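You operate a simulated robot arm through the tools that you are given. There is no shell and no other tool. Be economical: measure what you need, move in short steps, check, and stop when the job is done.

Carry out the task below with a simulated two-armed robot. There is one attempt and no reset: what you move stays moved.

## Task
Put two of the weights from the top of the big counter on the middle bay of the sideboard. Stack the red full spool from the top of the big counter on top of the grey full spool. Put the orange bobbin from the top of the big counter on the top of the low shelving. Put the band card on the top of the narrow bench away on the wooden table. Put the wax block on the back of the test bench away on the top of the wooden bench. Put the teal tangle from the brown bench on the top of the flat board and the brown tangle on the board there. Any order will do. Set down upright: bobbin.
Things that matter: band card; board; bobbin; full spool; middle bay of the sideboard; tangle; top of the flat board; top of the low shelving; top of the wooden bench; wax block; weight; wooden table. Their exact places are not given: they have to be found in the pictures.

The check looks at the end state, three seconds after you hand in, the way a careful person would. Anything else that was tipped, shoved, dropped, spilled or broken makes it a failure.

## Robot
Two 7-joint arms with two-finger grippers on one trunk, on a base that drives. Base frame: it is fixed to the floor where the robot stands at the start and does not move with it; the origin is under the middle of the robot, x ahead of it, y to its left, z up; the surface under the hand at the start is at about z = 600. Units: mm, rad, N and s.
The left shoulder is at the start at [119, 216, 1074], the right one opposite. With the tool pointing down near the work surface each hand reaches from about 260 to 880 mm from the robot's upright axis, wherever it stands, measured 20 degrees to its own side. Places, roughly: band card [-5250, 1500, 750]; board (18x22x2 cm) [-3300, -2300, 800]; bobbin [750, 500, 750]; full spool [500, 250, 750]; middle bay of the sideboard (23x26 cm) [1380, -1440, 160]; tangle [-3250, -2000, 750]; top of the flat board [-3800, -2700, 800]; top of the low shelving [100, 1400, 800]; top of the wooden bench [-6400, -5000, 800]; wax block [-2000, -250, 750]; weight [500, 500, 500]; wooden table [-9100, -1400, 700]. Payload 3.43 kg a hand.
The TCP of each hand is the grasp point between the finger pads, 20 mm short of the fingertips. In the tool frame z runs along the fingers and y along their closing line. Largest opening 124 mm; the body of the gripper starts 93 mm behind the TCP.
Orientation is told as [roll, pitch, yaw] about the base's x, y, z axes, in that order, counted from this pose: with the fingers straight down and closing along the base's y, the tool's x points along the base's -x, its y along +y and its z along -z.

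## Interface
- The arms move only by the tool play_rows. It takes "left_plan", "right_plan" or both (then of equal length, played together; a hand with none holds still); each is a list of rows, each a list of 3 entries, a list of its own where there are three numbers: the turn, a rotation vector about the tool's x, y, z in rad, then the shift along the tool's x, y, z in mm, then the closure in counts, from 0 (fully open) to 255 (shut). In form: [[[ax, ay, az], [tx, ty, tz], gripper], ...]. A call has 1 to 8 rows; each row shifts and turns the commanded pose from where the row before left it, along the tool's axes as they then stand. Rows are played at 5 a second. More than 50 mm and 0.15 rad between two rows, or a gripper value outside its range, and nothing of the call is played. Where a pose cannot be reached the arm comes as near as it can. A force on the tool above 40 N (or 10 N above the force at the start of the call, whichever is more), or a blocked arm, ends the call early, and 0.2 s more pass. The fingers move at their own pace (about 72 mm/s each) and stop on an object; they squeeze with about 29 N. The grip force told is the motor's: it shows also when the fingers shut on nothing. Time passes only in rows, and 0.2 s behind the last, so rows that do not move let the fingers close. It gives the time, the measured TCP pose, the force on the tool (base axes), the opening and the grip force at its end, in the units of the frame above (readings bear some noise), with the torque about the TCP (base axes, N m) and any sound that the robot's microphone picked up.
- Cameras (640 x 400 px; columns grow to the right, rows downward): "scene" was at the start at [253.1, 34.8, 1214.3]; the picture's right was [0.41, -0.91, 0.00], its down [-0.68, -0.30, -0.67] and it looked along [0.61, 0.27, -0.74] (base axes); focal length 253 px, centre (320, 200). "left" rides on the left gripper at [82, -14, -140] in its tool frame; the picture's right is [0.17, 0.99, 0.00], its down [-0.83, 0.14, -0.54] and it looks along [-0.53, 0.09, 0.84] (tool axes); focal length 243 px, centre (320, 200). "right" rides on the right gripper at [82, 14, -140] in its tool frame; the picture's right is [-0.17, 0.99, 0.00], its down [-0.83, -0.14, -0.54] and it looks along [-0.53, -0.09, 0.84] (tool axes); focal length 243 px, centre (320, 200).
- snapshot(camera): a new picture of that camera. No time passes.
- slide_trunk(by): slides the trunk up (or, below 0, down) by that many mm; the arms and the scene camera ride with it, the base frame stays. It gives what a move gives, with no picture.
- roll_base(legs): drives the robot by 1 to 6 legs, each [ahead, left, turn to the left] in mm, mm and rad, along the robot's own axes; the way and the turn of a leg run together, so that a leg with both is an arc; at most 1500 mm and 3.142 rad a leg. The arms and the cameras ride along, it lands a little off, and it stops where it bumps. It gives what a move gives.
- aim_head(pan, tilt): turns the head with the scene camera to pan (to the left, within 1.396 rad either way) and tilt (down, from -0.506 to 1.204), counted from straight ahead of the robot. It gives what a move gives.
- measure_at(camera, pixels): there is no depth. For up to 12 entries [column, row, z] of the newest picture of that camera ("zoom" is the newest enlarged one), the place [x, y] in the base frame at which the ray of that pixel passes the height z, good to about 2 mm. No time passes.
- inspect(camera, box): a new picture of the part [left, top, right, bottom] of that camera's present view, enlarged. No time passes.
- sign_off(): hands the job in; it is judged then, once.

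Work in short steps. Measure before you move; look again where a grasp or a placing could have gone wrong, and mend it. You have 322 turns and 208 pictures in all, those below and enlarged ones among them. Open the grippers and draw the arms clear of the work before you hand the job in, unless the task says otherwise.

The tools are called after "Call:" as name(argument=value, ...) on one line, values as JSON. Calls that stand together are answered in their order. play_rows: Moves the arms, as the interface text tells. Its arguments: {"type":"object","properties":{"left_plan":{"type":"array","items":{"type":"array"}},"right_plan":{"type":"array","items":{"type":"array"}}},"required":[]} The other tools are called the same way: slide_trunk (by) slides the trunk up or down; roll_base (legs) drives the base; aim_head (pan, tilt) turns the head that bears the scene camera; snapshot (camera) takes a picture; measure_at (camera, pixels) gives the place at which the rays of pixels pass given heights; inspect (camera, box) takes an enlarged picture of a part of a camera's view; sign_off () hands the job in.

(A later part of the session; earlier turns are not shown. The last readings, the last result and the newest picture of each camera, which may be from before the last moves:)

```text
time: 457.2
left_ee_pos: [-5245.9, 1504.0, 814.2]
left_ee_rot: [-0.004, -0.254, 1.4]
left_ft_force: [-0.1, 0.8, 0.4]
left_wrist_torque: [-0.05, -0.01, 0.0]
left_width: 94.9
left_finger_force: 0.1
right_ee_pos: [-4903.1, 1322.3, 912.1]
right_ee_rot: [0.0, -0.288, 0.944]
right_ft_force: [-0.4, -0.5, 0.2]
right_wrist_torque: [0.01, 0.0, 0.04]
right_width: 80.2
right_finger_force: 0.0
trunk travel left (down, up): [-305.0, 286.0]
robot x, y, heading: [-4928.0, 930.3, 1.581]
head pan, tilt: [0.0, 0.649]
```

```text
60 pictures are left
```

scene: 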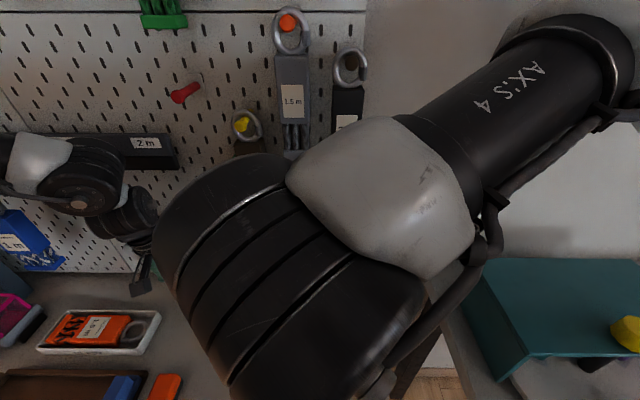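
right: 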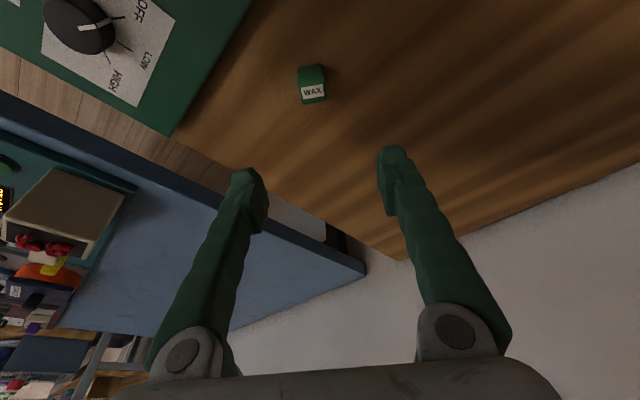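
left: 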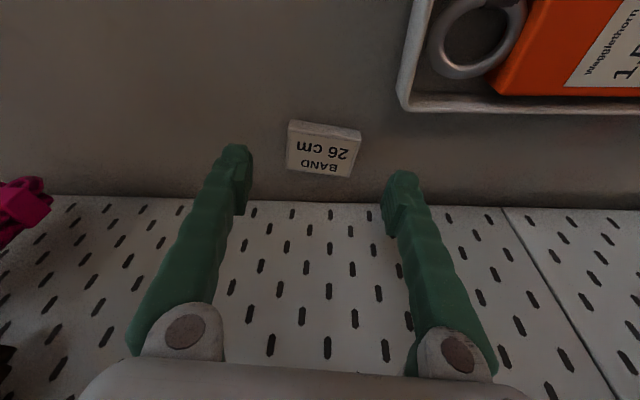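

Aligned. Measure once more and descend in steps to TCP≈784.

Call:
measure_at(camera="left", pixels=[[324, 149, 772], [286, 147, 772], [359, 152, 772]])

Call:
play_rows(left_plan=[[[0, 0, 0], [3, 0, 12], 60], [[0, 0, 0], [3, 0, 10], 60], [[0, 0, 0], [1, 0, 4], 60], [[0, 0, 0], [0.5, 0, 2], 60], [[0, 0, 0], [0, 0, 0], 60]])

Call:
snapshot(camera="left")

```text
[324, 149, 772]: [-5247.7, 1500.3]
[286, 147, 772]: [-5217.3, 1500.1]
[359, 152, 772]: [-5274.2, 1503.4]
```

```text
time: 458.4
left_ee_pos: [-5245.9, 1503.4, 786.1]
left_ee_rot: [-0.005, -0.255, 1.4]
left_ft_force: [-0.1, -0.3, -0.2]
left_wrist_torque: [0.01, -0.04, 0.01]
left_width: 95.0
left_finger_force: 0.1
right_ee_pos: [-4904.4, 1322.5, 912.3]
right_ee_rot: [0.0, -0.289, 0.945]
right_ft_force: [-0.9, -0.2, -0.9]
right_wrist_torque: [0.0, -0.03, 0.03]
right_width: 80.1
right_finger_force: 0.1
trunk travel left (down, up): [-305.0, 286.0]
robot x, y, heading: [-4934.8, 926.1, 1.577]
head pan, tilt: [0.0, 0.649]
```

```text
59 pictures are left
```

left: 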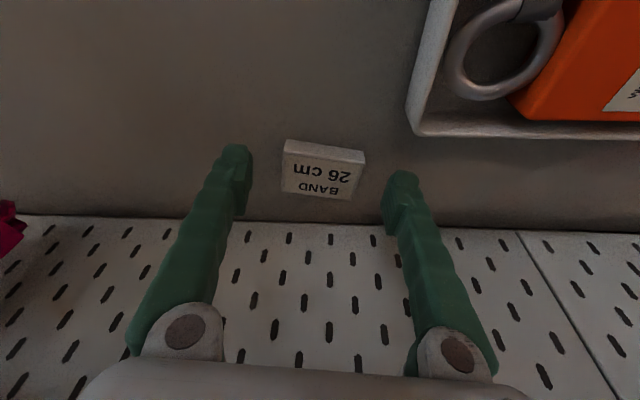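

Feel for the bench top.

Call:
play_rows(left_plan=[[[0, 0, 0], [0.5, 0, 2], 60], [[0, 0, 0], [0.5, 0, 2], 60], [[0, 0, 0], [0.5, 0, 2], 60], [[0, 0, 0], [0, 0, 0], 60]])

```text
time: 459.4
left_ee_pos: [-5245.3, 1503.5, 778.8]
left_ee_rot: [-0.003, -0.253, 1.403]
left_ft_force: [-0.2, 0.2, 0.1]
left_wrist_torque: [-0.02, -0.03, 0.01]
left_width: 94.8
left_finger_force: 0.1
right_ee_pos: [-4902.6, 1322.8, 911.5]
right_ee_rot: [-0.001, -0.288, 0.945]
right_ft_force: [0.6, -0.4, -0.9]
right_wrist_torque: [0.03, -0.02, 0.02]
right_width: 80.1
right_finger_force: 0.1
trunk travel left (down, up): [-305.0, 286.0]
robot x, y, heading: [-4931.7, 927.2, 1.577]
head pan, tilt: [0.0, 0.649]
```

Call:
play_rows(left_plan=[[[0, 0, 0], [0.5, 0, 2], 60], [[0, 0, 0], [0.5, 0, 2], 60], [[0, 0, 0], [0.5, 0, 2], 60], [[0, 0, 0], [0, 0, 0], 60]])

```text
time: 460.4
left_ee_pos: [-5246.2, 1503.0, 775.2]
left_ee_rot: [-0.003, -0.256, 1.402]
left_ft_force: [0.0, 1.0, -0.1]
left_wrist_torque: [0.02, 0.04, 0.0]
left_width: 94.8
left_finger_force: 0.0
right_ee_pos: [-4904.0, 1322.7, 911.8]
right_ee_rot: [-0.001, -0.285, 0.947]
right_ft_force: [-0.6, -0.2, 0.0]
right_wrist_torque: [-0.01, -0.02, 0.02]
right_width: 80.1
right_finger_force: 0.1
trunk travel left (down, up): [-305.0, 286.0]
robot x, y, heading: [-4930.3, 926.0, 1.579]
head pan, tilt: [0.0, 0.649]
```

Still free; continue.

Call:
play_rows(left_plan=[[[0, 0, 0], [0.5, 0, 2], 60], [[0, 0, 0], [0.5, 0, 2], 60], [[0, 0, 0], [0.5, 0, 2], 60], [[0, 0, 0], [0, 0, 0], 60]])

Call:
inspect(camera="left", box=[220, 110, 430, 240])

```text
time: 461.4
left_ee_pos: [-5247.0, 1503.7, 768.9]
left_ee_rot: [-0.003, -0.255, 1.401]
left_ft_force: [-0.3, -0.1, -0.5]
left_wrist_torque: [-0.01, -0.01, 0.02]
left_width: 94.9
left_finger_force: 0.1
right_ee_pos: [-4904.1, 1323.6, 911.6]
right_ee_rot: [0.001, -0.288, 0.945]
right_ft_force: [0.2, 0.1, 1.1]
right_wrist_torque: [0.02, -0.02, 0.01]
right_width: 80.0
right_finger_force: 0.1
trunk travel left (down, up): [-305.0, 286.0]
robot x, y, heading: [-4934.5, 926.4, 1.579]
head pan, tilt: [0.0, 0.649]
```

```text
3.05 times, centred on (325, 175) of left
```

zoom: 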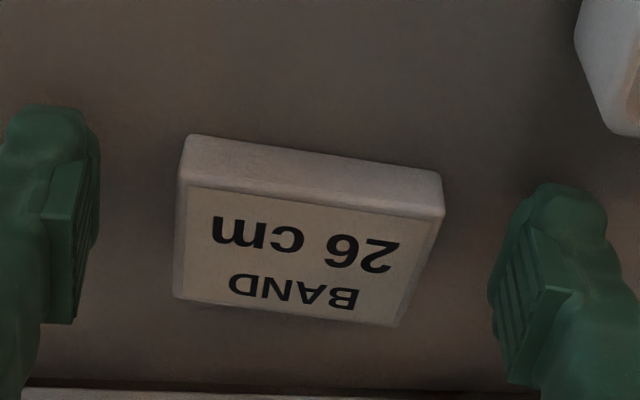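

Call:
play_rows(left_plan=[[[0, 0, 0], [0.5, 0, 2], 60], [[0, 0, 0], [0.5, 0, 2], 60], [[0, 0, 0], [0.5, 0, 2], 60], [[0, 0, 0], [0.5, 0, 2], 60], [[0, 0, 0], [0, 0, 0], 60]])

```text
time: 462.6
left_ee_pos: [-5245.8, 1504.3, 760.3]
left_ee_rot: [-0.003, -0.257, 1.402]
left_ft_force: [-0.2, -3.2, 11.2]
left_wrist_torque: [-0.05, 0.64, 0.13]
left_width: 95.5
left_finger_force: 0.5
right_ee_pos: [-4903.4, 1321.3, 913.2]
right_ee_rot: [0.001, -0.288, 0.945]
right_ft_force: [-0.2, -0.1, 0.0]
right_wrist_torque: [-0.03, 0.0, 0.02]
right_width: 79.9
right_finger_force: 0.1
trunk travel left (down, up): [-305.0, 286.0]
robot x, y, heading: [-4928.9, 926.4, 1.582]
head pan, tilt: [0.0, 0.649]
```

Contact at TCP≈760.5 → bench ≈738. Check the card's position relative to the fingers.

Call:
snapshot(camera="left")

Call:
measure_at(camera="left", pixels=[[323, 195, 752], [320, 192, 745], [285, 190, 752], [360, 195, 752]])

```text
57 pictures are left
```

left: 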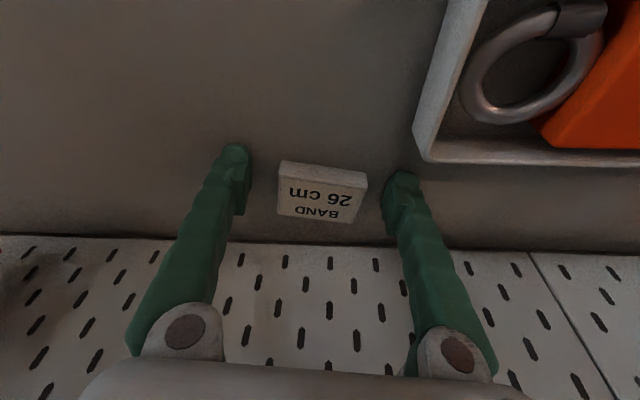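

```text
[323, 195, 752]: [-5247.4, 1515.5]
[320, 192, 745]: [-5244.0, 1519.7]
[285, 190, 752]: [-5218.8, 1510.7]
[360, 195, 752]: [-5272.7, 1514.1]
```

Shift forward 6 mm, up 1.5 mm, then close.

Call:
play_rows(left_plan=[[[0, 0, 0], [-0.5, 0, -2.5], 60], [[0, 0, 0], [-6, 1, 1.5], 60], [[0, 0, 0], [0, 0, 0], 120], [[0, 0, 0], [0, 0, 0], 200], [[0, 0, 0], [0, 0, 0], 255], [[0, 0, 0], [0, 0, 0], 255]])

Call:
snapshot(camera="left")

```text
time: 464.0
left_ee_pos: [-5245.1, 1509.2, 762.9]
left_ee_rot: [-0.002, -0.254, 1.4]
left_ft_force: [-0.5, -0.7, -0.2]
left_wrist_torque: [0.0, 0.03, 0.02]
left_width: 59.6
left_finger_force: 28.9
right_ee_pos: [-4904.0, 1322.6, 913.0]
right_ee_rot: [-0.001, -0.289, 0.947]
right_ft_force: [0.0, -0.2, 0.2]
right_wrist_torque: [0.01, 0.02, -0.02]
right_width: 80.5
right_finger_force: 0.1
trunk travel left (down, up): [-305.0, 286.0]
robot x, y, heading: [-4929.7, 927.1, 1.581]
head pan, tilt: [0.0, 0.649]
```

```text
56 pictures are left
```

left: 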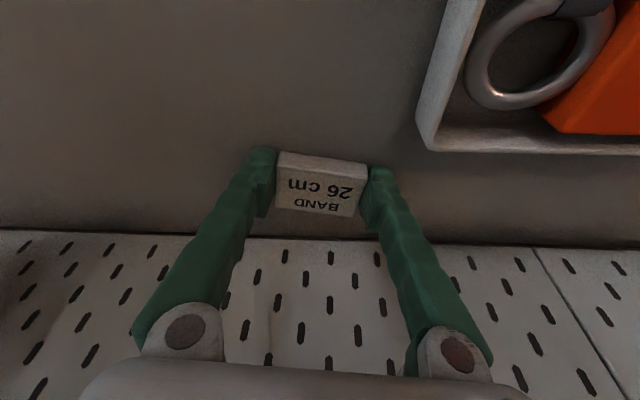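

Gripped at 59.6 mm. Lift slowly.

Call:
play_rows(left_plan=[[[0, 0, 0], [-1, 0, -5], 255], [[0, 0, 0], [-2, 0, -8], 255], [[0, 0, 0], [-4, 0, -15], 255], [[0, 0, 0], [-6, 0, -24], 255], [[0, 0, 0], [-8, 0, -30], 255], [[0, 0, 0], [0, 0, 0], 255]])

Call:
snapshot(camera="left")

```text
time: 465.4
left_ee_pos: [-5246.3, 1509.3, 846.2]
left_ee_rot: [-0.004, -0.254, 1.401]
left_ft_force: [0.1, 0.1, 0.5]
left_wrist_torque: [-0.05, -0.02, 0.02]
left_width: 59.5
left_finger_force: 28.6
right_ee_pos: [-4903.7, 1323.4, 911.2]
right_ee_rot: [0.0, -0.288, 0.947]
right_ft_force: [0.1, 0.1, -0.9]
right_wrist_torque: [0.0, 0.01, -0.01]
right_width: 80.2
right_finger_force: 0.0
trunk travel left (down, up): [-305.0, 286.0]
robot x, y, heading: [-4928.3, 923.7, 1.584]
head pan, tilt: [0.0, 0.649]
```

```text
55 pictures are left
```

left: 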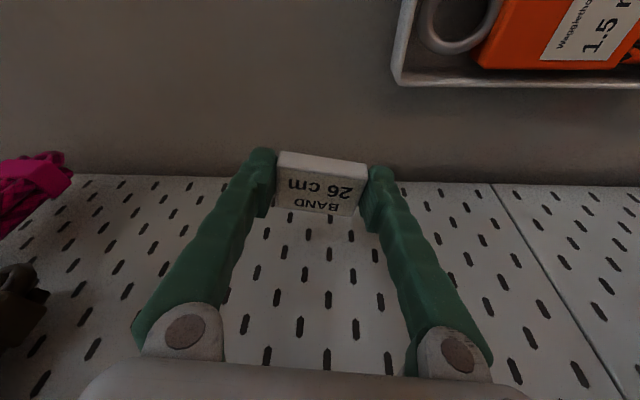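

Card held. Back out the base, retract the arm, raise the trunk, and turn toward −x to look for the way to the wooden table.

Call:
roll_base(legs=[[-400, 0, 0]])

Call:
play_rows(left_plan=[[[0, 0, 0], [30, 5, -25], 255], [[0, 0, 0], [30, 5, -25], 255], [[0, 0, 0], [30, 5, -25], 255], [[0, 0, 0], [30, 5, -25], 255], [[0, 0, 0], [30, 5, -20], 255], [[0, 0, 0], [0, 0, 0], 255]])

Call:
roll_base(legs=[[-1200, 0, 0], [0, 0, 1.56]])

Call:
aim_head(pan=0.0, tilt=0.3)

Call:
snapshot(camera="scene")

```text
time: 468.3
left_ee_pos: [-5237.9, 1112.9, 846.7]
left_ee_rot: [-0.004, -0.255, 1.391]
left_ft_force: [-0.2, 0.0, -0.4]
left_wrist_torque: [0.0, 0.01, 0.0]
left_width: 59.6
left_finger_force: 29.0
right_ee_pos: [-4898.1, 922.3, 912.3]
right_ee_rot: [0.001, -0.288, 0.936]
right_ft_force: [-0.5, -0.3, -0.4]
right_wrist_torque: [0.0, 0.01, 0.01]
right_width: 80.2
right_finger_force: 0.0
trunk travel left (down, up): [-305.0, 286.0]
robot x, y, heading: [-4927.3, 523.0, 1.572]
head pan, tilt: [0.0, 0.649]
```

```text
time: 469.7
left_ee_pos: [-5284.1, 976.0, 911.6]
left_ee_rot: [-0.003, -0.255, 1.392]
left_ft_force: [-0.4, 0.3, -0.9]
left_wrist_torque: [0.02, 0.01, 0.02]
left_width: 59.8
left_finger_force: 28.6
left hand out of reach, approached as far as the arm can: row 5
right_ee_pos: [-4899.2, 922.4, 913.0]
right_ee_rot: [0.001, -0.287, 0.937]
right_ft_force: [-0.3, 1.0, 0.4]
right_wrist_torque: [0.04, -0.01, -0.01]
right_width: 80.0
right_finger_force: 0.2
trunk travel left (down, up): [-305.0, 286.0]
robot x, y, heading: [-4929.1, 524.5, 1.571]
head pan, tilt: [0.0, 0.649]
```

```text
time: 482.5
left_ee_pos: [-5389.8, -1019.3, 912.2]
left_ee_rot: [-0.003, -0.254, 2.951]
left_ft_force: [0.1, 0.5, -0.5]
left_wrist_torque: [0.04, 0.02, 0.02]
left_width: 59.6
left_finger_force: 28.8
right_ee_pos: [-5331.0, -635.1, 912.2]
right_ee_rot: [0.001, -0.287, 2.493]
right_ft_force: [-1.0, -1.0, 1.0]
right_wrist_torque: [-0.01, 0.0, -0.02]
right_width: 80.2
right_finger_force: 0.0
trunk travel left (down, up): [-305.0, 286.0]
robot x, y, heading: [-4937.9, -669.9, 3.132]
head pan, tilt: [0.0, 0.649]
```

```text
time: 483.3
left_ee_pos: [-5389.0, -1018.5, 912.1]
left_ee_rot: [-0.004, -0.254, 2.95]
left_ft_force: [0.5, -0.1, -0.4]
left_wrist_torque: [0.0, 0.0, -0.02]
left_width: 59.7
left_finger_force: 29.0
right_ee_pos: [-5331.4, -634.3, 912.5]
right_ee_rot: [0.001, -0.289, 2.493]
right_ft_force: [-0.2, -0.5, 0.4]
right_wrist_torque: [0.0, -0.03, -0.03]
right_width: 80.1
right_finger_force: 0.0
trunk travel left (down, up): [-305.0, 286.0]
robot x, y, heading: [-4938.4, -665.5, 3.126]
head pan, tilt: [0.0, 0.3]
```

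```text
54 pictures are left
```

scene: 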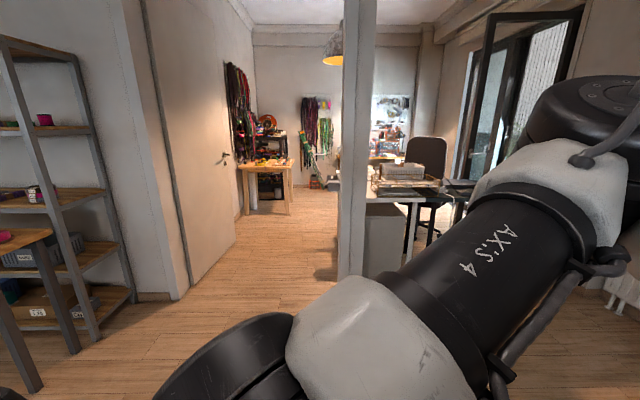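

A passage leads past the door to a wooden table at (265,180). Measure the passage and the table.

Call:
measure_at(camera="scene", pixels=[[183, 299, 0], [236, 243, 0], [340, 283, 0], [245, 214, 0], [290, 215, 0], [240, 170, 700], [293, 170, 700], [365, 290, 0]])

Call:
inspect(camera="scene", box=[170, 100, 350, 300])

```text
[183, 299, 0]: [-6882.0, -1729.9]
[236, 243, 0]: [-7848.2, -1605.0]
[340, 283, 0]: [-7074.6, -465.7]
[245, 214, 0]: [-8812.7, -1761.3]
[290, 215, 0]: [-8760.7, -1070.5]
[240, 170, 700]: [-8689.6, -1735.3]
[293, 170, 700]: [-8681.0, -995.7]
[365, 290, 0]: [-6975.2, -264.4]
```

```text
2.00 times, centred on (260, 200) of scene
```

zoom: 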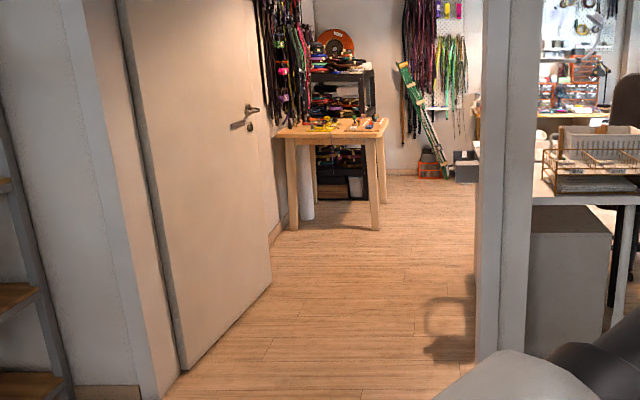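

Passage is y≈−1640…−465 wide; table front x≈−8750. Drive centred at y≈−1040.

Call:
roll_base(legs=[[0, 0, 0.015], [1350, 373, 0], [1400, 0, 0]])

Call:
aim_head(pan=0.1, tilt=0.5)

Call:
snapshot(camera="scene")

```text
time: 500.2
left_ee_pos: [-8097.3, -1317.1, 913.1]
left_ee_rot: [0.001, -0.253, 2.926]
left_ft_force: [-0.2, 0.4, -0.8]
left_wrist_torque: [-0.01, 0.0, 0.01]
left_width: 59.4
left_finger_force: 28.8
right_ee_pos: [-8030.8, -934.3, 912.8]
right_ee_rot: [0.002, -0.286, 2.473]
right_ft_force: [0.0, -0.4, -0.7]
right_wrist_torque: [-0.01, -0.01, 0.0]
right_width: 80.3
right_finger_force: 0.0
trunk travel left (down, up): [-305.0, 286.0]
robot x, y, heading: [-7634.8, -980.2, 3.112]
head pan, tilt: [0.0, 0.3]
stopped in leg 3: the robot was blocked; the commanded pose is now the measured one
```

```text
time: 500.9
left_ee_pos: [-8096.6, -1317.5, 913.4]
left_ee_rot: [-0.001, -0.255, 2.927]
left_ft_force: [-0.6, 0.2, 0.7]
left_wrist_torque: [0.02, 0.0, 0.01]
left_width: 59.4
left_finger_force: 29.3
right_ee_pos: [-8030.5, -933.8, 912.3]
right_ee_rot: [0.001, -0.286, 2.473]
right_ft_force: [0.1, 0.6, 0.2]
right_wrist_torque: [0.0, 0.01, 0.01]
right_width: 80.3
right_finger_force: 0.1
trunk travel left (down, up): [-305.0, 286.0]
robot x, y, heading: [-7634.8, -981.1, 3.107]
head pan, tilt: [0.099, 0.499]
```

```text
52 pictures are left
```

scene: 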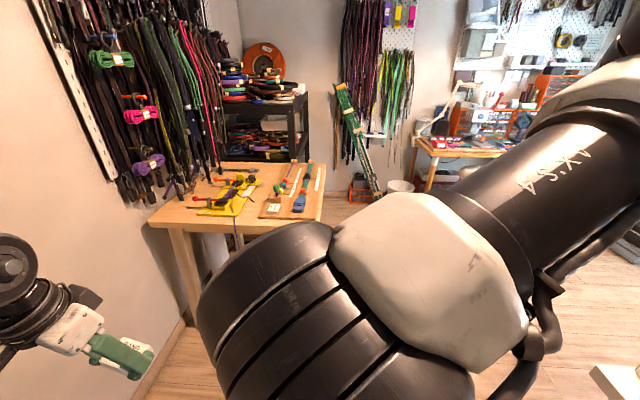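

Something on the right (white desk, lower right) blocked the base. Back off 80 mm and look right.

Call:
roll_base(legs=[[-80, 60, 0.03]])

Call:
aim_head(pan=-0.8, tilt=0.7)

Call:
snapshot(camera="scene")

```text
time: 501.7
left_ee_pos: [-8094.4, -1317.2, 912.9]
left_ee_rot: [0.0, -0.252, 2.922]
left_ft_force: [0.1, 0.1, 0.7]
left_wrist_torque: [0.0, 0.05, 0.01]
left_width: 59.4
left_finger_force: 28.7
right_ee_pos: [-8028.7, -935.2, 913.2]
right_ee_rot: [0.004, -0.284, 2.472]
right_ft_force: [0.1, 0.4, 0.1]
right_wrist_torque: [0.0, 0.03, -0.01]
right_width: 80.0
right_finger_force: 0.2
trunk travel left (down, up): [-305.0, 286.0]
robot x, y, heading: [-7633.7, -977.1, 3.106]
head pan, tilt: [0.099, 0.499]
stopped in leg 1: the robot was blocked; the commanded pose is now the measured one
```

```text
time: 502.9
left_ee_pos: [-8095.4, -1317.9, 911.9]
left_ee_rot: [-0.001, -0.251, 2.925]
left_ft_force: [-0.2, 1.8, 0.5]
left_wrist_torque: [0.02, 0.0, 0.03]
left_width: 59.3
left_finger_force: 29.6
right_ee_pos: [-8028.2, -935.2, 911.1]
right_ee_rot: [0.001, -0.284, 2.474]
right_ft_force: [-0.1, 0.8, -0.4]
right_wrist_torque: [0.01, -0.01, 0.0]
right_width: 80.2
right_finger_force: 0.1
trunk travel left (down, up): [-305.0, 286.0]
robot x, y, heading: [-7634.1, -981.5, 3.111]
head pan, tilt: [-0.799, 0.7]
```

```text
51 pictures are left
```

scene: 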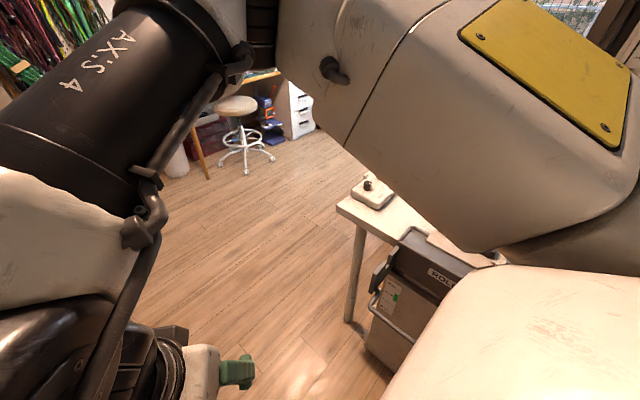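

Blocked toward the left too — the left elbow may be touching the door. Try straight back with a little right.

Call:
roll_base(legs=[[-60, -30, 0]])

Call:
aim_head(pan=1.1, tilt=0.5)

Call:
snapshot(camera="scene")

```text
time: 503.9
left_ee_pos: [-8032.2, -1295.0, 911.1]
left_ee_rot: [-0.004, -0.252, 2.926]
left_ft_force: [0.6, 0.2, -0.4]
left_wrist_torque: [-0.01, 0.0, 0.0]
left_width: 59.5
left_finger_force: 29.3
right_ee_pos: [-7966.7, -910.6, 911.8]
right_ee_rot: [0.0, -0.288, 2.474]
right_ft_force: [0.0, 0.5, 0.6]
right_wrist_torque: [0.01, -0.03, -0.02]
right_width: 80.2
right_finger_force: 0.0
trunk travel left (down, up): [-305.0, 286.0]
robot x, y, heading: [-7571.0, -952.4, 3.109]
head pan, tilt: [-0.799, 0.7]
```

```text
time: 505.8
left_ee_pos: [-8032.7, -1292.7, 911.6]
left_ee_rot: [-0.002, -0.252, 2.927]
left_ft_force: [-0.6, 0.3, -0.6]
left_wrist_torque: [0.01, -0.01, -0.05]
left_width: 59.6
left_finger_force: 28.7
right_ee_pos: [-7967.3, -911.8, 911.5]
right_ee_rot: [0.001, -0.291, 2.474]
right_ft_force: [-0.6, -0.7, 0.3]
right_wrist_torque: [0.03, -0.03, 0.01]
right_width: 79.9
right_finger_force: 0.0
trunk travel left (down, up): [-305.0, 286.0]
robot x, y, heading: [-7571.1, -954.8, 3.105]
head pan, tilt: [1.1, 0.499]
```

```text
50 pictures are left
```

scene: 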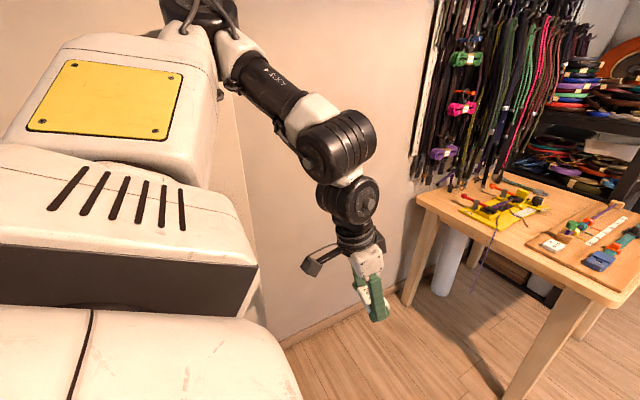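

The left elbow likely brushed the door. I check the right side clearance now before passing with a shift to the right.

Call:
aim_head(pan=-0.8, tilt=0.7)

Call:
snapshot(camera="scene")

Call:
measure_at(camera="scene", pixels=[[350, 320, 0], [338, 208, 740], [365, 355, 0], [420, 300, 300]])

```text
time: 507.7
left_ee_pos: [-8033.8, -1293.3, 911.2]
left_ee_rot: [-0.004, -0.253, 2.927]
left_ft_force: [0.5, -0.4, -0.3]
left_wrist_torque: [0.01, 0.01, -0.01]
left_width: 59.4
left_finger_force: 28.8
right_ee_pos: [-7967.2, -911.7, 912.8]
right_ee_rot: [0.001, -0.288, 2.472]
right_ft_force: [0.0, 0.8, -0.1]
right_wrist_torque: [-0.03, -0.01, 0.01]
right_width: 80.2
right_finger_force: 0.0
trunk travel left (down, up): [-305.0, 286.0]
robot x, y, heading: [-7567.8, -953.2, 3.115]
head pan, tilt: [-0.799, 0.7]
```

```text
49 pictures are left
```

scene: 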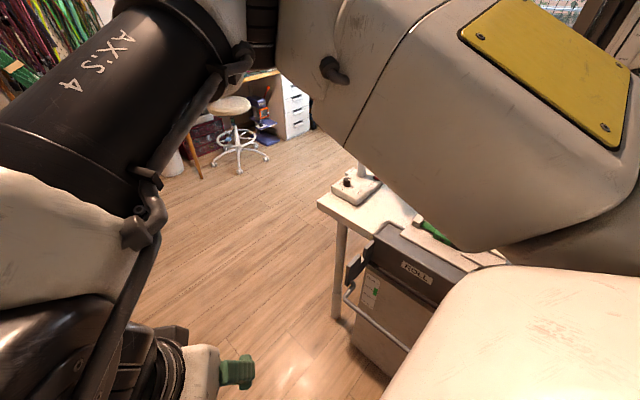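

```text
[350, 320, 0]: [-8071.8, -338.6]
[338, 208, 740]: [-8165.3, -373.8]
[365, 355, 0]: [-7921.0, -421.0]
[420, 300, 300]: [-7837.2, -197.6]
```

Corridor is y≈−1600…−420. Shift to y≈−925 and proceed ahead 650 mm.

Call:
roll_base(legs=[[0, -28, 0.02], [450, 0, 0]])

Call:
aim_head(pan=0.3, tilt=0.65)

Call:
snapshot(camera="scene")

```text
time: 511.6
left_ee_pos: [-8475.9, -1269.7, 911.1]
left_ee_rot: [-0.005, -0.255, 2.947]
left_ft_force: [0.2, 0.2, -0.2]
left_wrist_torque: [0.03, 0.02, 0.01]
left_width: 59.6
left_finger_force: 28.9
right_ee_pos: [-8416.9, -887.1, 912.9]
right_ee_rot: [0.001, -0.287, 2.494]
right_ft_force: [0.4, 0.1, -0.1]
right_wrist_torque: [0.02, 0.0, 0.02]
right_width: 80.4
right_finger_force: 0.1
trunk travel left (down, up): [-305.0, 286.0]
robot x, y, heading: [-8019.8, -919.3, 3.13]
head pan, tilt: [-0.799, 0.7]
```

```text
time: 512.9
left_ee_pos: [-8475.7, -1269.4, 911.5]
left_ee_rot: [-0.004, -0.253, 2.946]
left_ft_force: [0.4, -0.1, -0.6]
left_wrist_torque: [0.0, 0.01, 0.03]
left_width: 59.4
left_finger_force: 29.1
right_ee_pos: [-8417.3, -885.5, 912.6]
right_ee_rot: [0.0, -0.286, 2.496]
right_ft_force: [0.3, 0.2, 0.7]
right_wrist_torque: [-0.01, 0.03, -0.01]
right_width: 80.1
right_finger_force: 0.0
trunk travel left (down, up): [-305.0, 286.0]
robot x, y, heading: [-8020.6, -922.6, 3.127]
head pan, tilt: [0.3, 0.649]
```

```text
48 pictures are left
```

scene: 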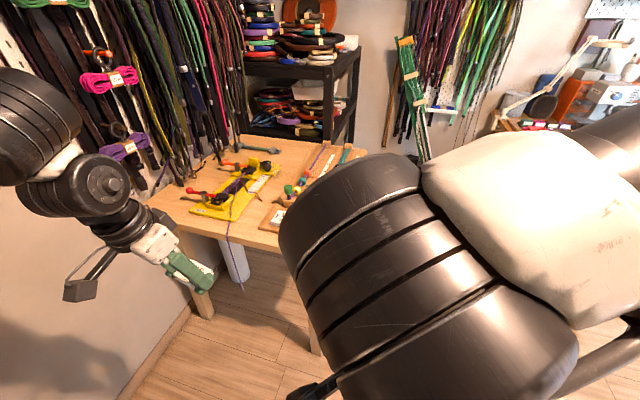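

Inspect the table for a free area.

Call:
inspect(camera="scene", box=[140, 110, 400, 270])

Call:
measure_at(camera="scene", pixels=[[150, 207, 700], [230, 238, 700], [280, 252, 700], [260, 228, 700], [245, 245, 700], [285, 148, 700], [195, 180, 700]])

Call:
snapshot(camera="left")

```text
2.46 times, centred on (270, 190) of scene
```

zoom: 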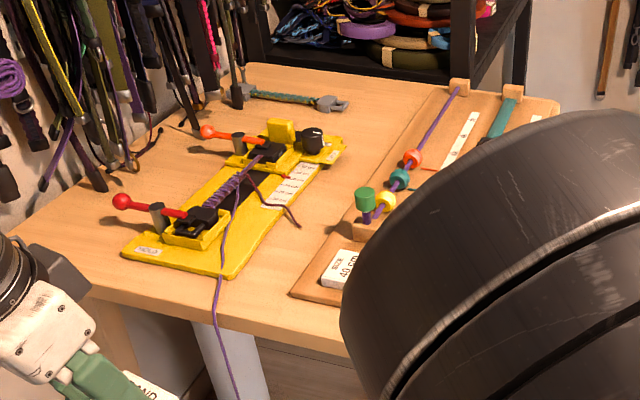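

```text
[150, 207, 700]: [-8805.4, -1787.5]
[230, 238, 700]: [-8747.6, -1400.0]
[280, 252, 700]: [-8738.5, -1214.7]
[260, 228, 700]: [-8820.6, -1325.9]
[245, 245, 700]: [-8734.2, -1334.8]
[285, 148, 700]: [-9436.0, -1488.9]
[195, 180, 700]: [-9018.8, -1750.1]
```

```text
46 pictures are left
```

left: 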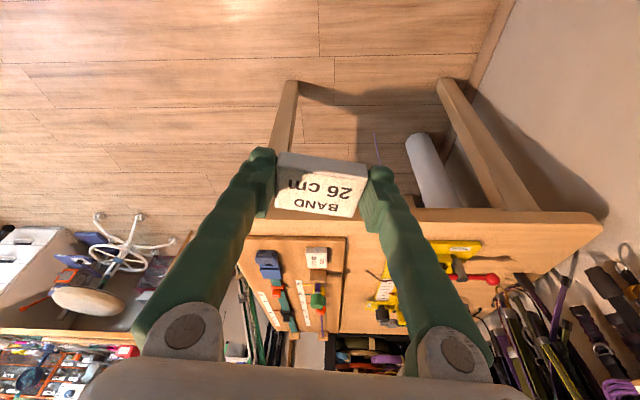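

Measure candidate free spots in the zoom-equivalent scene pixels.

Call:
measure_at(camera="scene", pixels=[[248, 204, 700], [277, 204, 700], [235, 220, 700], [261, 222, 700], [170, 210, 700], [190, 212, 700], [300, 155, 700], [318, 152, 700], [280, 170, 700]])

Call:
measure_at(camera="left", pixels=[[343, 240, 710], [375, 300, 710], [240, 240, 710], [350, 212, 700], [500, 215, 700], [605, 225, 700], [480, 245, 715]])

```text
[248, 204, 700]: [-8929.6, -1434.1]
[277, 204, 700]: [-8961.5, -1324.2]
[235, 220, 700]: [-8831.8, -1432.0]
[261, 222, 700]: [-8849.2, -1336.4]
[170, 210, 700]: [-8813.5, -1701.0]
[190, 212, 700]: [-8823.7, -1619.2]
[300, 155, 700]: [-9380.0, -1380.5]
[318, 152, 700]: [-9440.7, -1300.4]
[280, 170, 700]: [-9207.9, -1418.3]
```

```text
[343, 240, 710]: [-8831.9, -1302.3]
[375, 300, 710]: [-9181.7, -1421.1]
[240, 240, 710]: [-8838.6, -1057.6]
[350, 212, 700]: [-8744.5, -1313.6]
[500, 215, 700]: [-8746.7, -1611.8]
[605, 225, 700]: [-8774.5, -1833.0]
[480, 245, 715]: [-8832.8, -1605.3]
```

Table top ≈700. The front strip before the wooden tray (x −8745…−8830) is clear; target (−8790,−1250). Drive ahead 314, right 20.

Call:
roll_base(legs=[[312, -20, 0.01]])

Call:
snapshot(camera="left")

```text
time: 515.4
left_ee_pos: [-8780.5, -1256.3, 911.7]
left_ee_rot: [-0.003, -0.254, 2.963]
left_ft_force: [0.4, -0.2, -0.9]
left_wrist_torque: [-0.03, 0.01, -0.01]
left_width: 59.4
left_finger_force: 28.8
right_ee_pos: [-8728.0, -871.8, 912.0]
right_ee_rot: [0.001, -0.287, 2.509]
right_ft_force: [0.5, -0.5, -0.2]
right_wrist_torque: [0.01, 0.01, -0.01]
right_width: 80.4
right_finger_force: 0.1
trunk travel left (down, up): [-305.0, 286.0]
robot x, y, heading: [-8333.0, -897.6, -3.14]
head pan, tilt: [0.3, 0.649]
```

```text
45 pictures are left
```

left: 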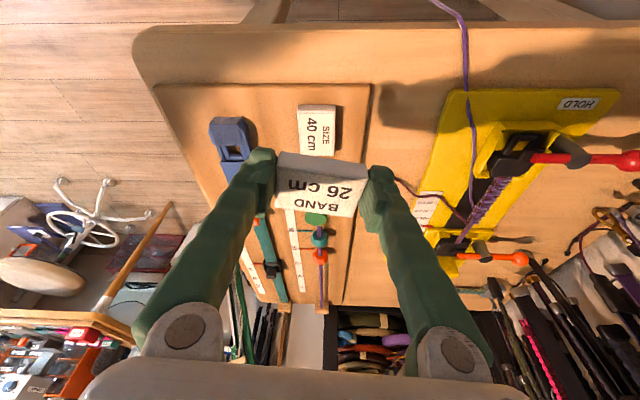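

Measure the strip and gap from this closer view.

Call:
measure_at(camera="left", pixels=[[250, 32, 700], [420, 28, 700], [250, 84, 700], [368, 86, 700], [366, 150, 700], [450, 92, 700], [430, 160, 700], [460, 55, 700], [155, 86, 700], [400, 100, 700]])

```text
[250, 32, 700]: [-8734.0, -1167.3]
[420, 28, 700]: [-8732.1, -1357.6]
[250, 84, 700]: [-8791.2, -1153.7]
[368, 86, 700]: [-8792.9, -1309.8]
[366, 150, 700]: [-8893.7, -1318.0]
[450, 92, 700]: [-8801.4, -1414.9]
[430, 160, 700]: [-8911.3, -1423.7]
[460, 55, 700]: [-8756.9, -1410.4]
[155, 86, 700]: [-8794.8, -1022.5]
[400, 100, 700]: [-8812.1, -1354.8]
```

The gap between tray and yellow board is ~106 mm; I'll set the card at the front of that gap, (−8764,−1345), so the fingers stay in front of both boards.

Call:
play_rows(left_plan=[[[0, 0, 0], [15.5, 42, -4], 255], [[0, 0, 0], [15.5, 42.7, -4], 255], [[0, 0, 0], [9, 0, 36], 255], [[0, 0, 0], [10, 0, 39], 255], [[0, 0, 0], [10, 0, 39], 255], [[0, 0, 0], [0, 0, 0], 255]])

Call:
snapshot(camera="left")

```text
time: 516.8
left_ee_pos: [-8760.0, -1346.4, 792.4]
left_ee_rot: [-0.002, -0.254, 2.963]
left_ft_force: [0.0, 0.4, -0.4]
left_wrist_torque: [0.01, 0.0, 0.0]
left_width: 59.7
left_finger_force: 29.1
right_ee_pos: [-8727.5, -871.4, 912.0]
right_ee_rot: [0.003, -0.289, 2.511]
right_ft_force: [0.3, -0.2, 0.2]
right_wrist_torque: [0.0, 0.01, 0.02]
right_width: 80.3
right_finger_force: 0.1
trunk travel left (down, up): [-305.0, 286.0]
robot x, y, heading: [-8330.9, -900.0, -3.132]
head pan, tilt: [0.3, 0.649]
```

```text
44 pictures are left
```

left: 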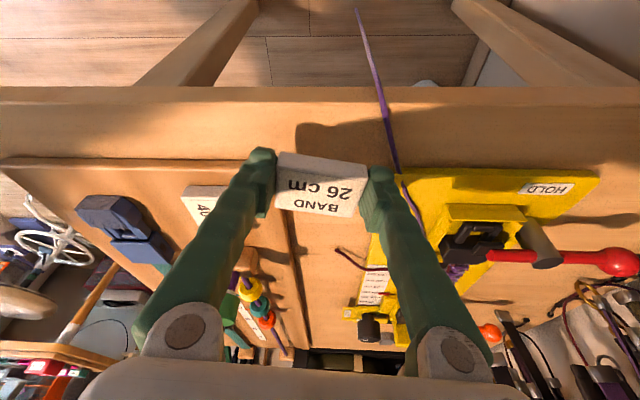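

Re-measure edges at z 700 in this view.

Call:
measure_at(camera="left", pixels=[[230, 104, 700], [230, 88, 700], [150, 160, 700], [150, 160, 712], [388, 115, 700], [398, 165, 700], [293, 215, 700], [388, 225, 700], [402, 176, 712]])

```text
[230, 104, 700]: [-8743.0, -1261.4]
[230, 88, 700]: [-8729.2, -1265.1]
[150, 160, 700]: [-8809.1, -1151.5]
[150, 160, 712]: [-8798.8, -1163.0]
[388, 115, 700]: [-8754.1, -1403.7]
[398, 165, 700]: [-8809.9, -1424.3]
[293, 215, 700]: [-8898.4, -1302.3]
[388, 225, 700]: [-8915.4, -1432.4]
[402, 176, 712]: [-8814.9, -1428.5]
```

Move 13 mm forward, 4 mm right; descend to TCP≈732.

Call:
play_rows(left_plan=[[[0, 0, 0], [-12.5, -4, 3.3], 255], [[0, 0, 0], [7.5, 0, 29], 255], [[0, 0, 0], [7.5, 0, 29], 255], [[0, 0, 0], [0, 0, 0], 255]])

Call:
snapshot(camera="left")

```text
time: 517.4
left_ee_pos: [-8773.9, -1338.8, 772.9]
left_ee_rot: [-0.003, -0.257, 2.959]
left_ft_force: [15.8, -3.5, 31.2]
left_wrist_torque: [1.1, 0.03, -0.38]
left_width: 59.7
left_finger_force: 28.8
right_ee_pos: [-8725.9, -873.1, 913.1]
right_ee_rot: [0.001, -0.29, 2.512]
right_ft_force: [-0.4, -0.1, -0.4]
right_wrist_torque: [0.05, 0.01, -0.02]
right_width: 80.3
right_finger_force: 0.0
trunk travel left (down, up): [-305.0, 286.0]
robot x, y, heading: [-8331.3, -899.3, -3.138]
head pan, tilt: [0.3, 0.649]
stopped in row 3 (left hand): the force on the tool passed its limit at 142 N (the readings are from after the stop); the commanded pose is now the measured one
```

```text
43 pictures are left
```

left: 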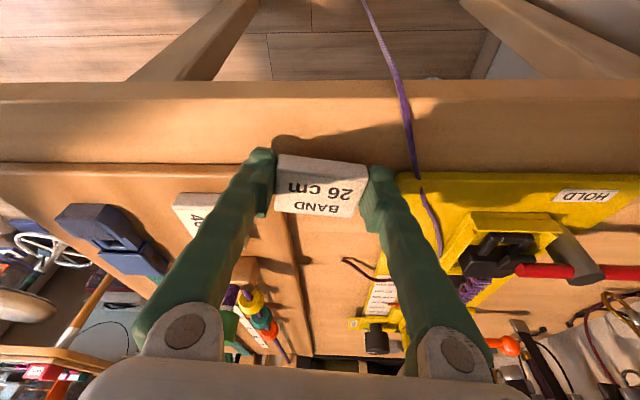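

Hard contact — the right finger is on the tray, and the table is higher than assumed. Lift 20 mm and reassess.

Call:
play_rows(left_plan=[[[0, 0, 0], [-5, 0, -20], 255], [[0, 0, 0], [0, 0, 0], 255]])

Call:
snapshot(camera="left")

Call:
measure_at(camera="left", pixels=[[230, 110, 740], [150, 163, 755], [295, 215, 755], [405, 115, 745], [400, 180, 755], [230, 92, 740], [284, 165, 755]])

```text
time: 518.0
left_ee_pos: [-8776.2, -1339.7, 791.1]
left_ee_rot: [-0.002, -0.257, 2.96]
left_ft_force: [0.1, -0.1, -0.2]
left_wrist_torque: [0.03, 0.01, 0.0]
left_width: 59.9
left_finger_force: 28.8
right_ee_pos: [-8728.2, -872.7, 911.6]
right_ee_rot: [0.001, -0.287, 2.512]
right_ft_force: [0.2, -0.1, 0.6]
right_wrist_torque: [-0.01, -0.01, 0.0]
right_width: 80.2
right_finger_force: 0.0
trunk travel left (down, up): [-305.0, 286.0]
robot x, y, heading: [-8328.1, -900.0, -3.137]
head pan, tilt: [0.3, 0.649]
```

```text
42 pictures are left
```

left: 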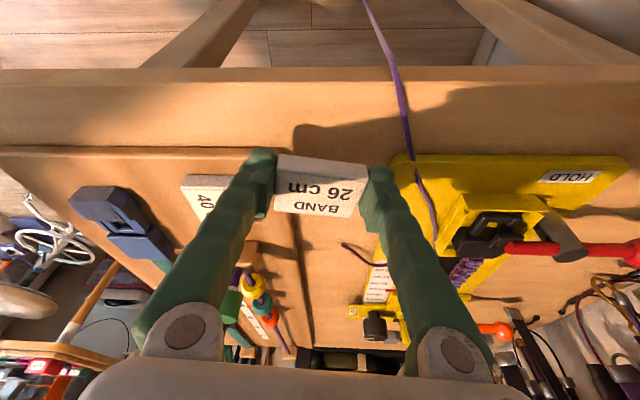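

```text
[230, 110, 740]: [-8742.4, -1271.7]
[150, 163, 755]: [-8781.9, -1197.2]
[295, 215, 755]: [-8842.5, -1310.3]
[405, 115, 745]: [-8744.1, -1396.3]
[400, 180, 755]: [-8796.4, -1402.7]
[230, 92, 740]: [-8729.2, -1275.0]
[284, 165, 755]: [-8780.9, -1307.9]
```

Re-measure with pixels of this newest picture at two heights to triangulate the table height with the earlier view.

Call:
measure_at(camera="left", pixels=[[390, 158, 700], [390, 158, 750], [230, 82, 700], [230, 82, 750], [150, 148, 700], [150, 148, 750], [295, 165, 750], [390, 100, 745]])

```text
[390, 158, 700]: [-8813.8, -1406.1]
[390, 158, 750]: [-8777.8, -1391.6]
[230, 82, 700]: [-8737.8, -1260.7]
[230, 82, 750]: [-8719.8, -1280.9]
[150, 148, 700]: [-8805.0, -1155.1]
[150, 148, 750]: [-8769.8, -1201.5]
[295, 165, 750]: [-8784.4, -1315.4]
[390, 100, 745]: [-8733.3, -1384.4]
```

The table is really at ≈742, so the strip is too shallow. The gap between tray and yellow board is 76 mm: I'll turn the card 90° (long side along x) to fit. Raise and rotate the left tool by −π/2.

Call:
play_rows(left_plan=[[[0, 0, 0], [-10, 0, -40], 255], [[0, 0, 0], [-10, 0, -40], 255], [[0.035, 0, 0.1355], [0, 0, 0], 255], [[0.035, 0, 0.1355], [0, 0, 0], 255], [[0.035, 0, 0.1355], [0, 0, 0], 255], [[0.035, 0, 0.1355], [0, 0, 0], 255], [[0.035, 0, 0.1355], [0, 0, 0], 255], [[0.035, 0, 0.1355], [0, 0, 0], 255]])

Call:
play_rows(left_plan=[[[0.035, 0, 0.1355], [0, 0, 0], 255], [[0.035, 0, 0.1355], [0, 0, 0], 255], [[0.035, 0, 0.1355], [0, 0, 0], 255], [[0.035, 0, 0.1355], [0, 0, 0], 255], [[0.035, 0, 0.1355], [0, 0, 0], 255], [[0, 0, 0], [0, 0, 0], 255]])

Call:
snapshot(camera="left")

```text
time: 519.8
left_ee_pos: [-8776.0, -1339.6, 871.5]
left_ee_rot: [0.002, -0.257, 2.118]
left_ft_force: [0.1, 0.0, -0.6]
left_wrist_torque: [0.04, -0.05, 0.01]
left_width: 59.5
left_finger_force: 29.7
right_ee_pos: [-8728.1, -872.5, 912.2]
right_ee_rot: [0.001, -0.29, 2.514]
right_ft_force: [0.2, -0.3, -0.4]
right_wrist_torque: [0.0, 0.0, -0.02]
right_width: 80.3
right_finger_force: 0.0
trunk travel left (down, up): [-305.0, 286.0]
robot x, y, heading: [-8333.0, -900.5, -3.137]
head pan, tilt: [0.3, 0.649]
```

```text
time: 521.2
left_ee_pos: [-8775.8, -1340.3, 873.2]
left_ee_rot: [0.004, -0.256, 1.418]
left_ft_force: [-0.2, -0.6, 0.4]
left_wrist_torque: [-0.02, 0.01, 0.0]
left_width: 59.6
left_finger_force: 28.5
right_ee_pos: [-8727.7, -872.8, 911.9]
right_ee_rot: [0.001, -0.287, 2.511]
right_ft_force: [0.1, 0.6, -0.3]
right_wrist_torque: [-0.05, -0.02, 0.04]
right_width: 80.3
right_finger_force: 0.0
trunk travel left (down, up): [-305.0, 286.0]
robot x, y, heading: [-8328.2, -898.3, -3.139]
head pan, tilt: [0.3, 0.649]
```

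```text
41 pictures are left
```

left: 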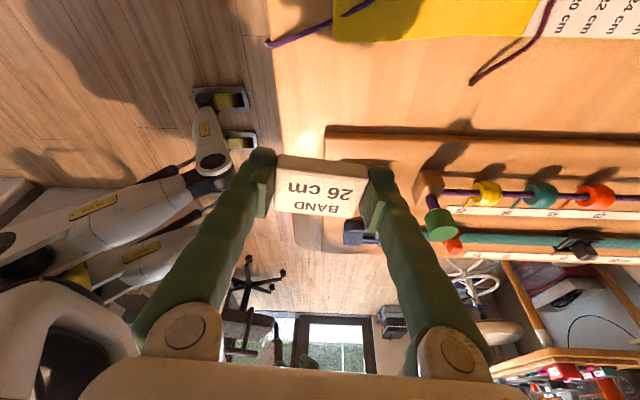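

Rotation reached. Measure the gap edges here at z≈745.

Call:
measure_at(camera="left", pixels=[[440, 40, 750], [338, 40, 750], [420, 132, 752], [330, 128, 752], [283, 80, 742], [470, 82, 745], [300, 40, 745], [272, 45, 742]])

```text
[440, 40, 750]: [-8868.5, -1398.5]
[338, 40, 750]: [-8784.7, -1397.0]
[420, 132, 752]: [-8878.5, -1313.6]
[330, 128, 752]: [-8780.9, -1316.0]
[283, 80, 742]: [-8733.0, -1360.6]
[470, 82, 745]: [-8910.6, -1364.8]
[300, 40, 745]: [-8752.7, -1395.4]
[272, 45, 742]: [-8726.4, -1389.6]
```

Gap is y −1315…−1397. Rotate +0.14 to square up, and move to TCP (−8804,−1362).

Call:
play_rows(left_plan=[[[-0.035, 0, -0.135], [0, 0, 0], 255], [[0, 0, 0], [10.6, 14, -2.8], 255], [[0, 0, 0], [10.6, 14, -2.8], 255], [[0, 0, 0], [10, 0, 38], 255], [[0, 0, 0], [5, 0, 19], 255], [[0, 0, 0], [0, 0, 0], 255]])

Call:
snapshot(camera="left")

```text
time: 522.6
left_ee_pos: [-8806.6, -1361.2, 814.7]
left_ee_rot: [0.005, -0.255, 1.56]
left_ft_force: [-0.1, -0.7, -0.4]
left_wrist_torque: [0.0, 0.0, -0.02]
left_width: 59.7
left_finger_force: 28.9
right_ee_pos: [-8729.1, -871.7, 911.9]
right_ee_rot: [0.0, -0.288, 2.511]
right_ft_force: [-0.1, 0.3, 0.7]
right_wrist_torque: [0.0, -0.01, 0.04]
right_width: 80.5
right_finger_force: 0.0
trunk travel left (down, up): [-305.0, 286.0]
robot x, y, heading: [-8334.0, -902.6, -3.138]
head pan, tilt: [0.3, 0.649]
```

```text
40 pictures are left
```

left: 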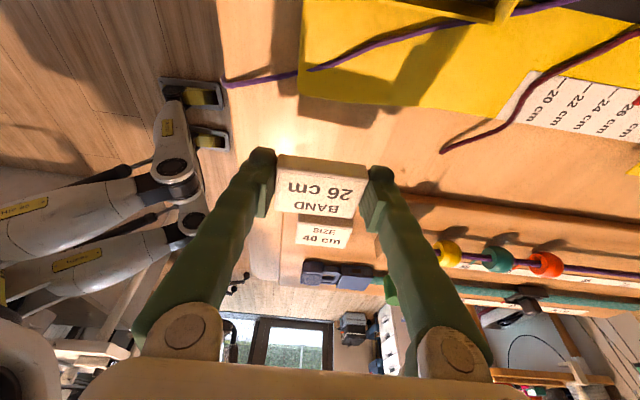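

Measure edges again.

Call:
measure_at(camera="left", pixels=[[310, 98, 750], [400, 110, 750], [440, 152, 745], [415, 197, 752], [560, 222, 752], [245, 130, 742], [228, 85, 742]])

```text
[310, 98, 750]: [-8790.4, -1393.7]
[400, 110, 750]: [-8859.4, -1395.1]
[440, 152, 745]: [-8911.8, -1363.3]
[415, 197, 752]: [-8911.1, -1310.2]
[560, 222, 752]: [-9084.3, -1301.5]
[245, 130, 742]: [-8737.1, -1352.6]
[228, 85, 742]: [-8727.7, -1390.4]
```

Consistent. Descend carefully to ~772, then small steps.

Call:
play_rows(left_plan=[[[0, 0, 0], [4, 0, 15], 255], [[0, 0, 0], [4, 0, 15], 255], [[0, 0, 0], [2.5, 0, 9], 255], [[0, 0, 0], [0, 0, 0], 255]])

Call:
play_rows(left_plan=[[[0, 0, 0], [0.5, 0, 2], 255], [[0, 0, 0], [0.5, 0, 2], 255], [[0, 0, 0], [0.3, 0, 1.2], 255], [[0, 0, 0], [0, 0, 0], 255]])

Call:
snapshot(camera="left")

```text
time: 523.6
left_ee_pos: [-8804.4, -1362.5, 774.5]
left_ee_rot: [0.003, -0.256, 1.559]
left_ft_force: [0.1, 0.6, -0.2]
left_wrist_torque: [0.0, -0.03, 0.01]
left_width: 59.6
left_finger_force: 28.6
right_ee_pos: [-8727.5, -871.6, 912.5]
right_ee_rot: [0.0, -0.287, 2.512]
right_ft_force: [1.0, 0.3, -0.3]
right_wrist_torque: [-0.03, 0.01, -0.02]
right_width: 80.0
right_finger_force: 0.1
trunk travel left (down, up): [-305.0, 286.0]
robot x, y, heading: [-8331.7, -894.0, -3.14]
head pan, tilt: [0.3, 0.649]
```

```text
time: 524.6
left_ee_pos: [-8803.1, -1362.5, 768.2]
left_ee_rot: [0.003, -0.256, 1.557]
left_ft_force: [-0.1, 0.0, -0.2]
left_wrist_torque: [0.01, 0.0, -0.01]
left_width: 59.8
left_finger_force: 28.4
right_ee_pos: [-8727.4, -871.0, 912.5]
right_ee_rot: [0.0, -0.289, 2.512]
right_ft_force: [0.1, 0.9, 0.3]
right_wrist_torque: [-0.02, -0.01, -0.02]
right_width: 80.4
right_finger_force: 0.1
trunk travel left (down, up): [-305.0, 286.0]
robot x, y, heading: [-8329.3, -898.4, -3.139]
head pan, tilt: [0.3, 0.649]
```

```text
39 pictures are left
```

left: 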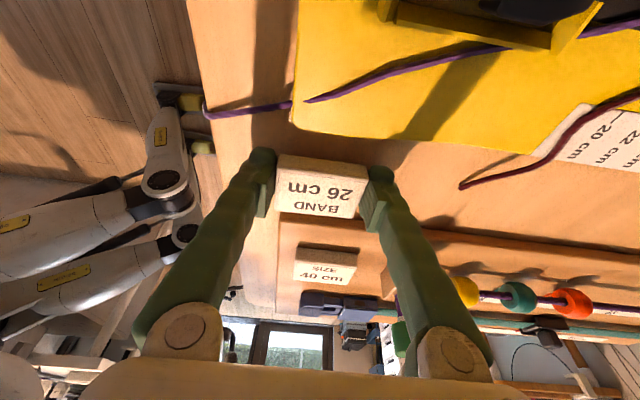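

Clear on both sides. Continue down to contact.

Call:
play_rows(left_plan=[[[0, 0, 0], [0.5, 0, 1.9], 255], [[0, 0, 0], [0.5, 0, 1.9], 255], [[0, 0, 0], [0.5, 0, 1.9], 255], [[0, 0, 0], [0, 0, 0], 255]])

```text
time: 525.6
left_ee_pos: [-8805.8, -1362.2, 763.2]
left_ee_rot: [0.003, -0.255, 1.559]
left_ft_force: [-0.6, -0.6, -0.2]
left_wrist_torque: [-0.01, 0.01, -0.02]
left_width: 59.7
left_finger_force: 28.9
right_ee_pos: [-8728.8, -872.4, 911.9]
right_ee_rot: [0.001, -0.288, 2.512]
right_ft_force: [-0.8, 0.4, 0.5]
right_wrist_torque: [0.02, -0.01, 0.01]
right_width: 80.2
right_finger_force: 0.1
trunk travel left (down, up): [-305.0, 286.0]
robot x, y, heading: [-8333.2, -900.9, -3.138]
head pan, tilt: [0.3, 0.649]
```

Call:
play_rows(left_plan=[[[0, 0, 0], [0.5, 0, 1.9], 255], [[0, 0, 0], [0.5, 0, 1.9], 255], [[0, 0, 0], [0.5, 0, 1.9], 255], [[0, 0, 0], [0.5, 0, 1.9], 255], [[0, 0, 0], [0, 0, 0], 255]])

```text
time: 526.4
left_ee_pos: [-8805.0, -1362.2, 762.0]
left_ee_rot: [0.007, -0.251, 1.558]
left_ft_force: [7.3, -3.5, 25.8]
left_wrist_torque: [-0.25, -1.08, -0.04]
left_width: 59.7
left_finger_force: 28.8
right_ee_pos: [-8726.9, -871.5, 912.9]
right_ee_rot: [0.001, -0.287, 2.51]
right_ft_force: [-1.3, -0.1, 0.4]
right_wrist_torque: [0.01, -0.03, 0.0]
right_width: 80.3
right_finger_force: 0.0
trunk travel left (down, up): [-305.0, 286.0]
robot x, y, heading: [-8330.7, -895.9, -3.142]
head pan, tilt: [0.3, 0.649]
stopped in row 3 (left hand): the force on the tool passed its limit at 44 N (the readings are from after the stop); the commanded pose is now the measured one
```

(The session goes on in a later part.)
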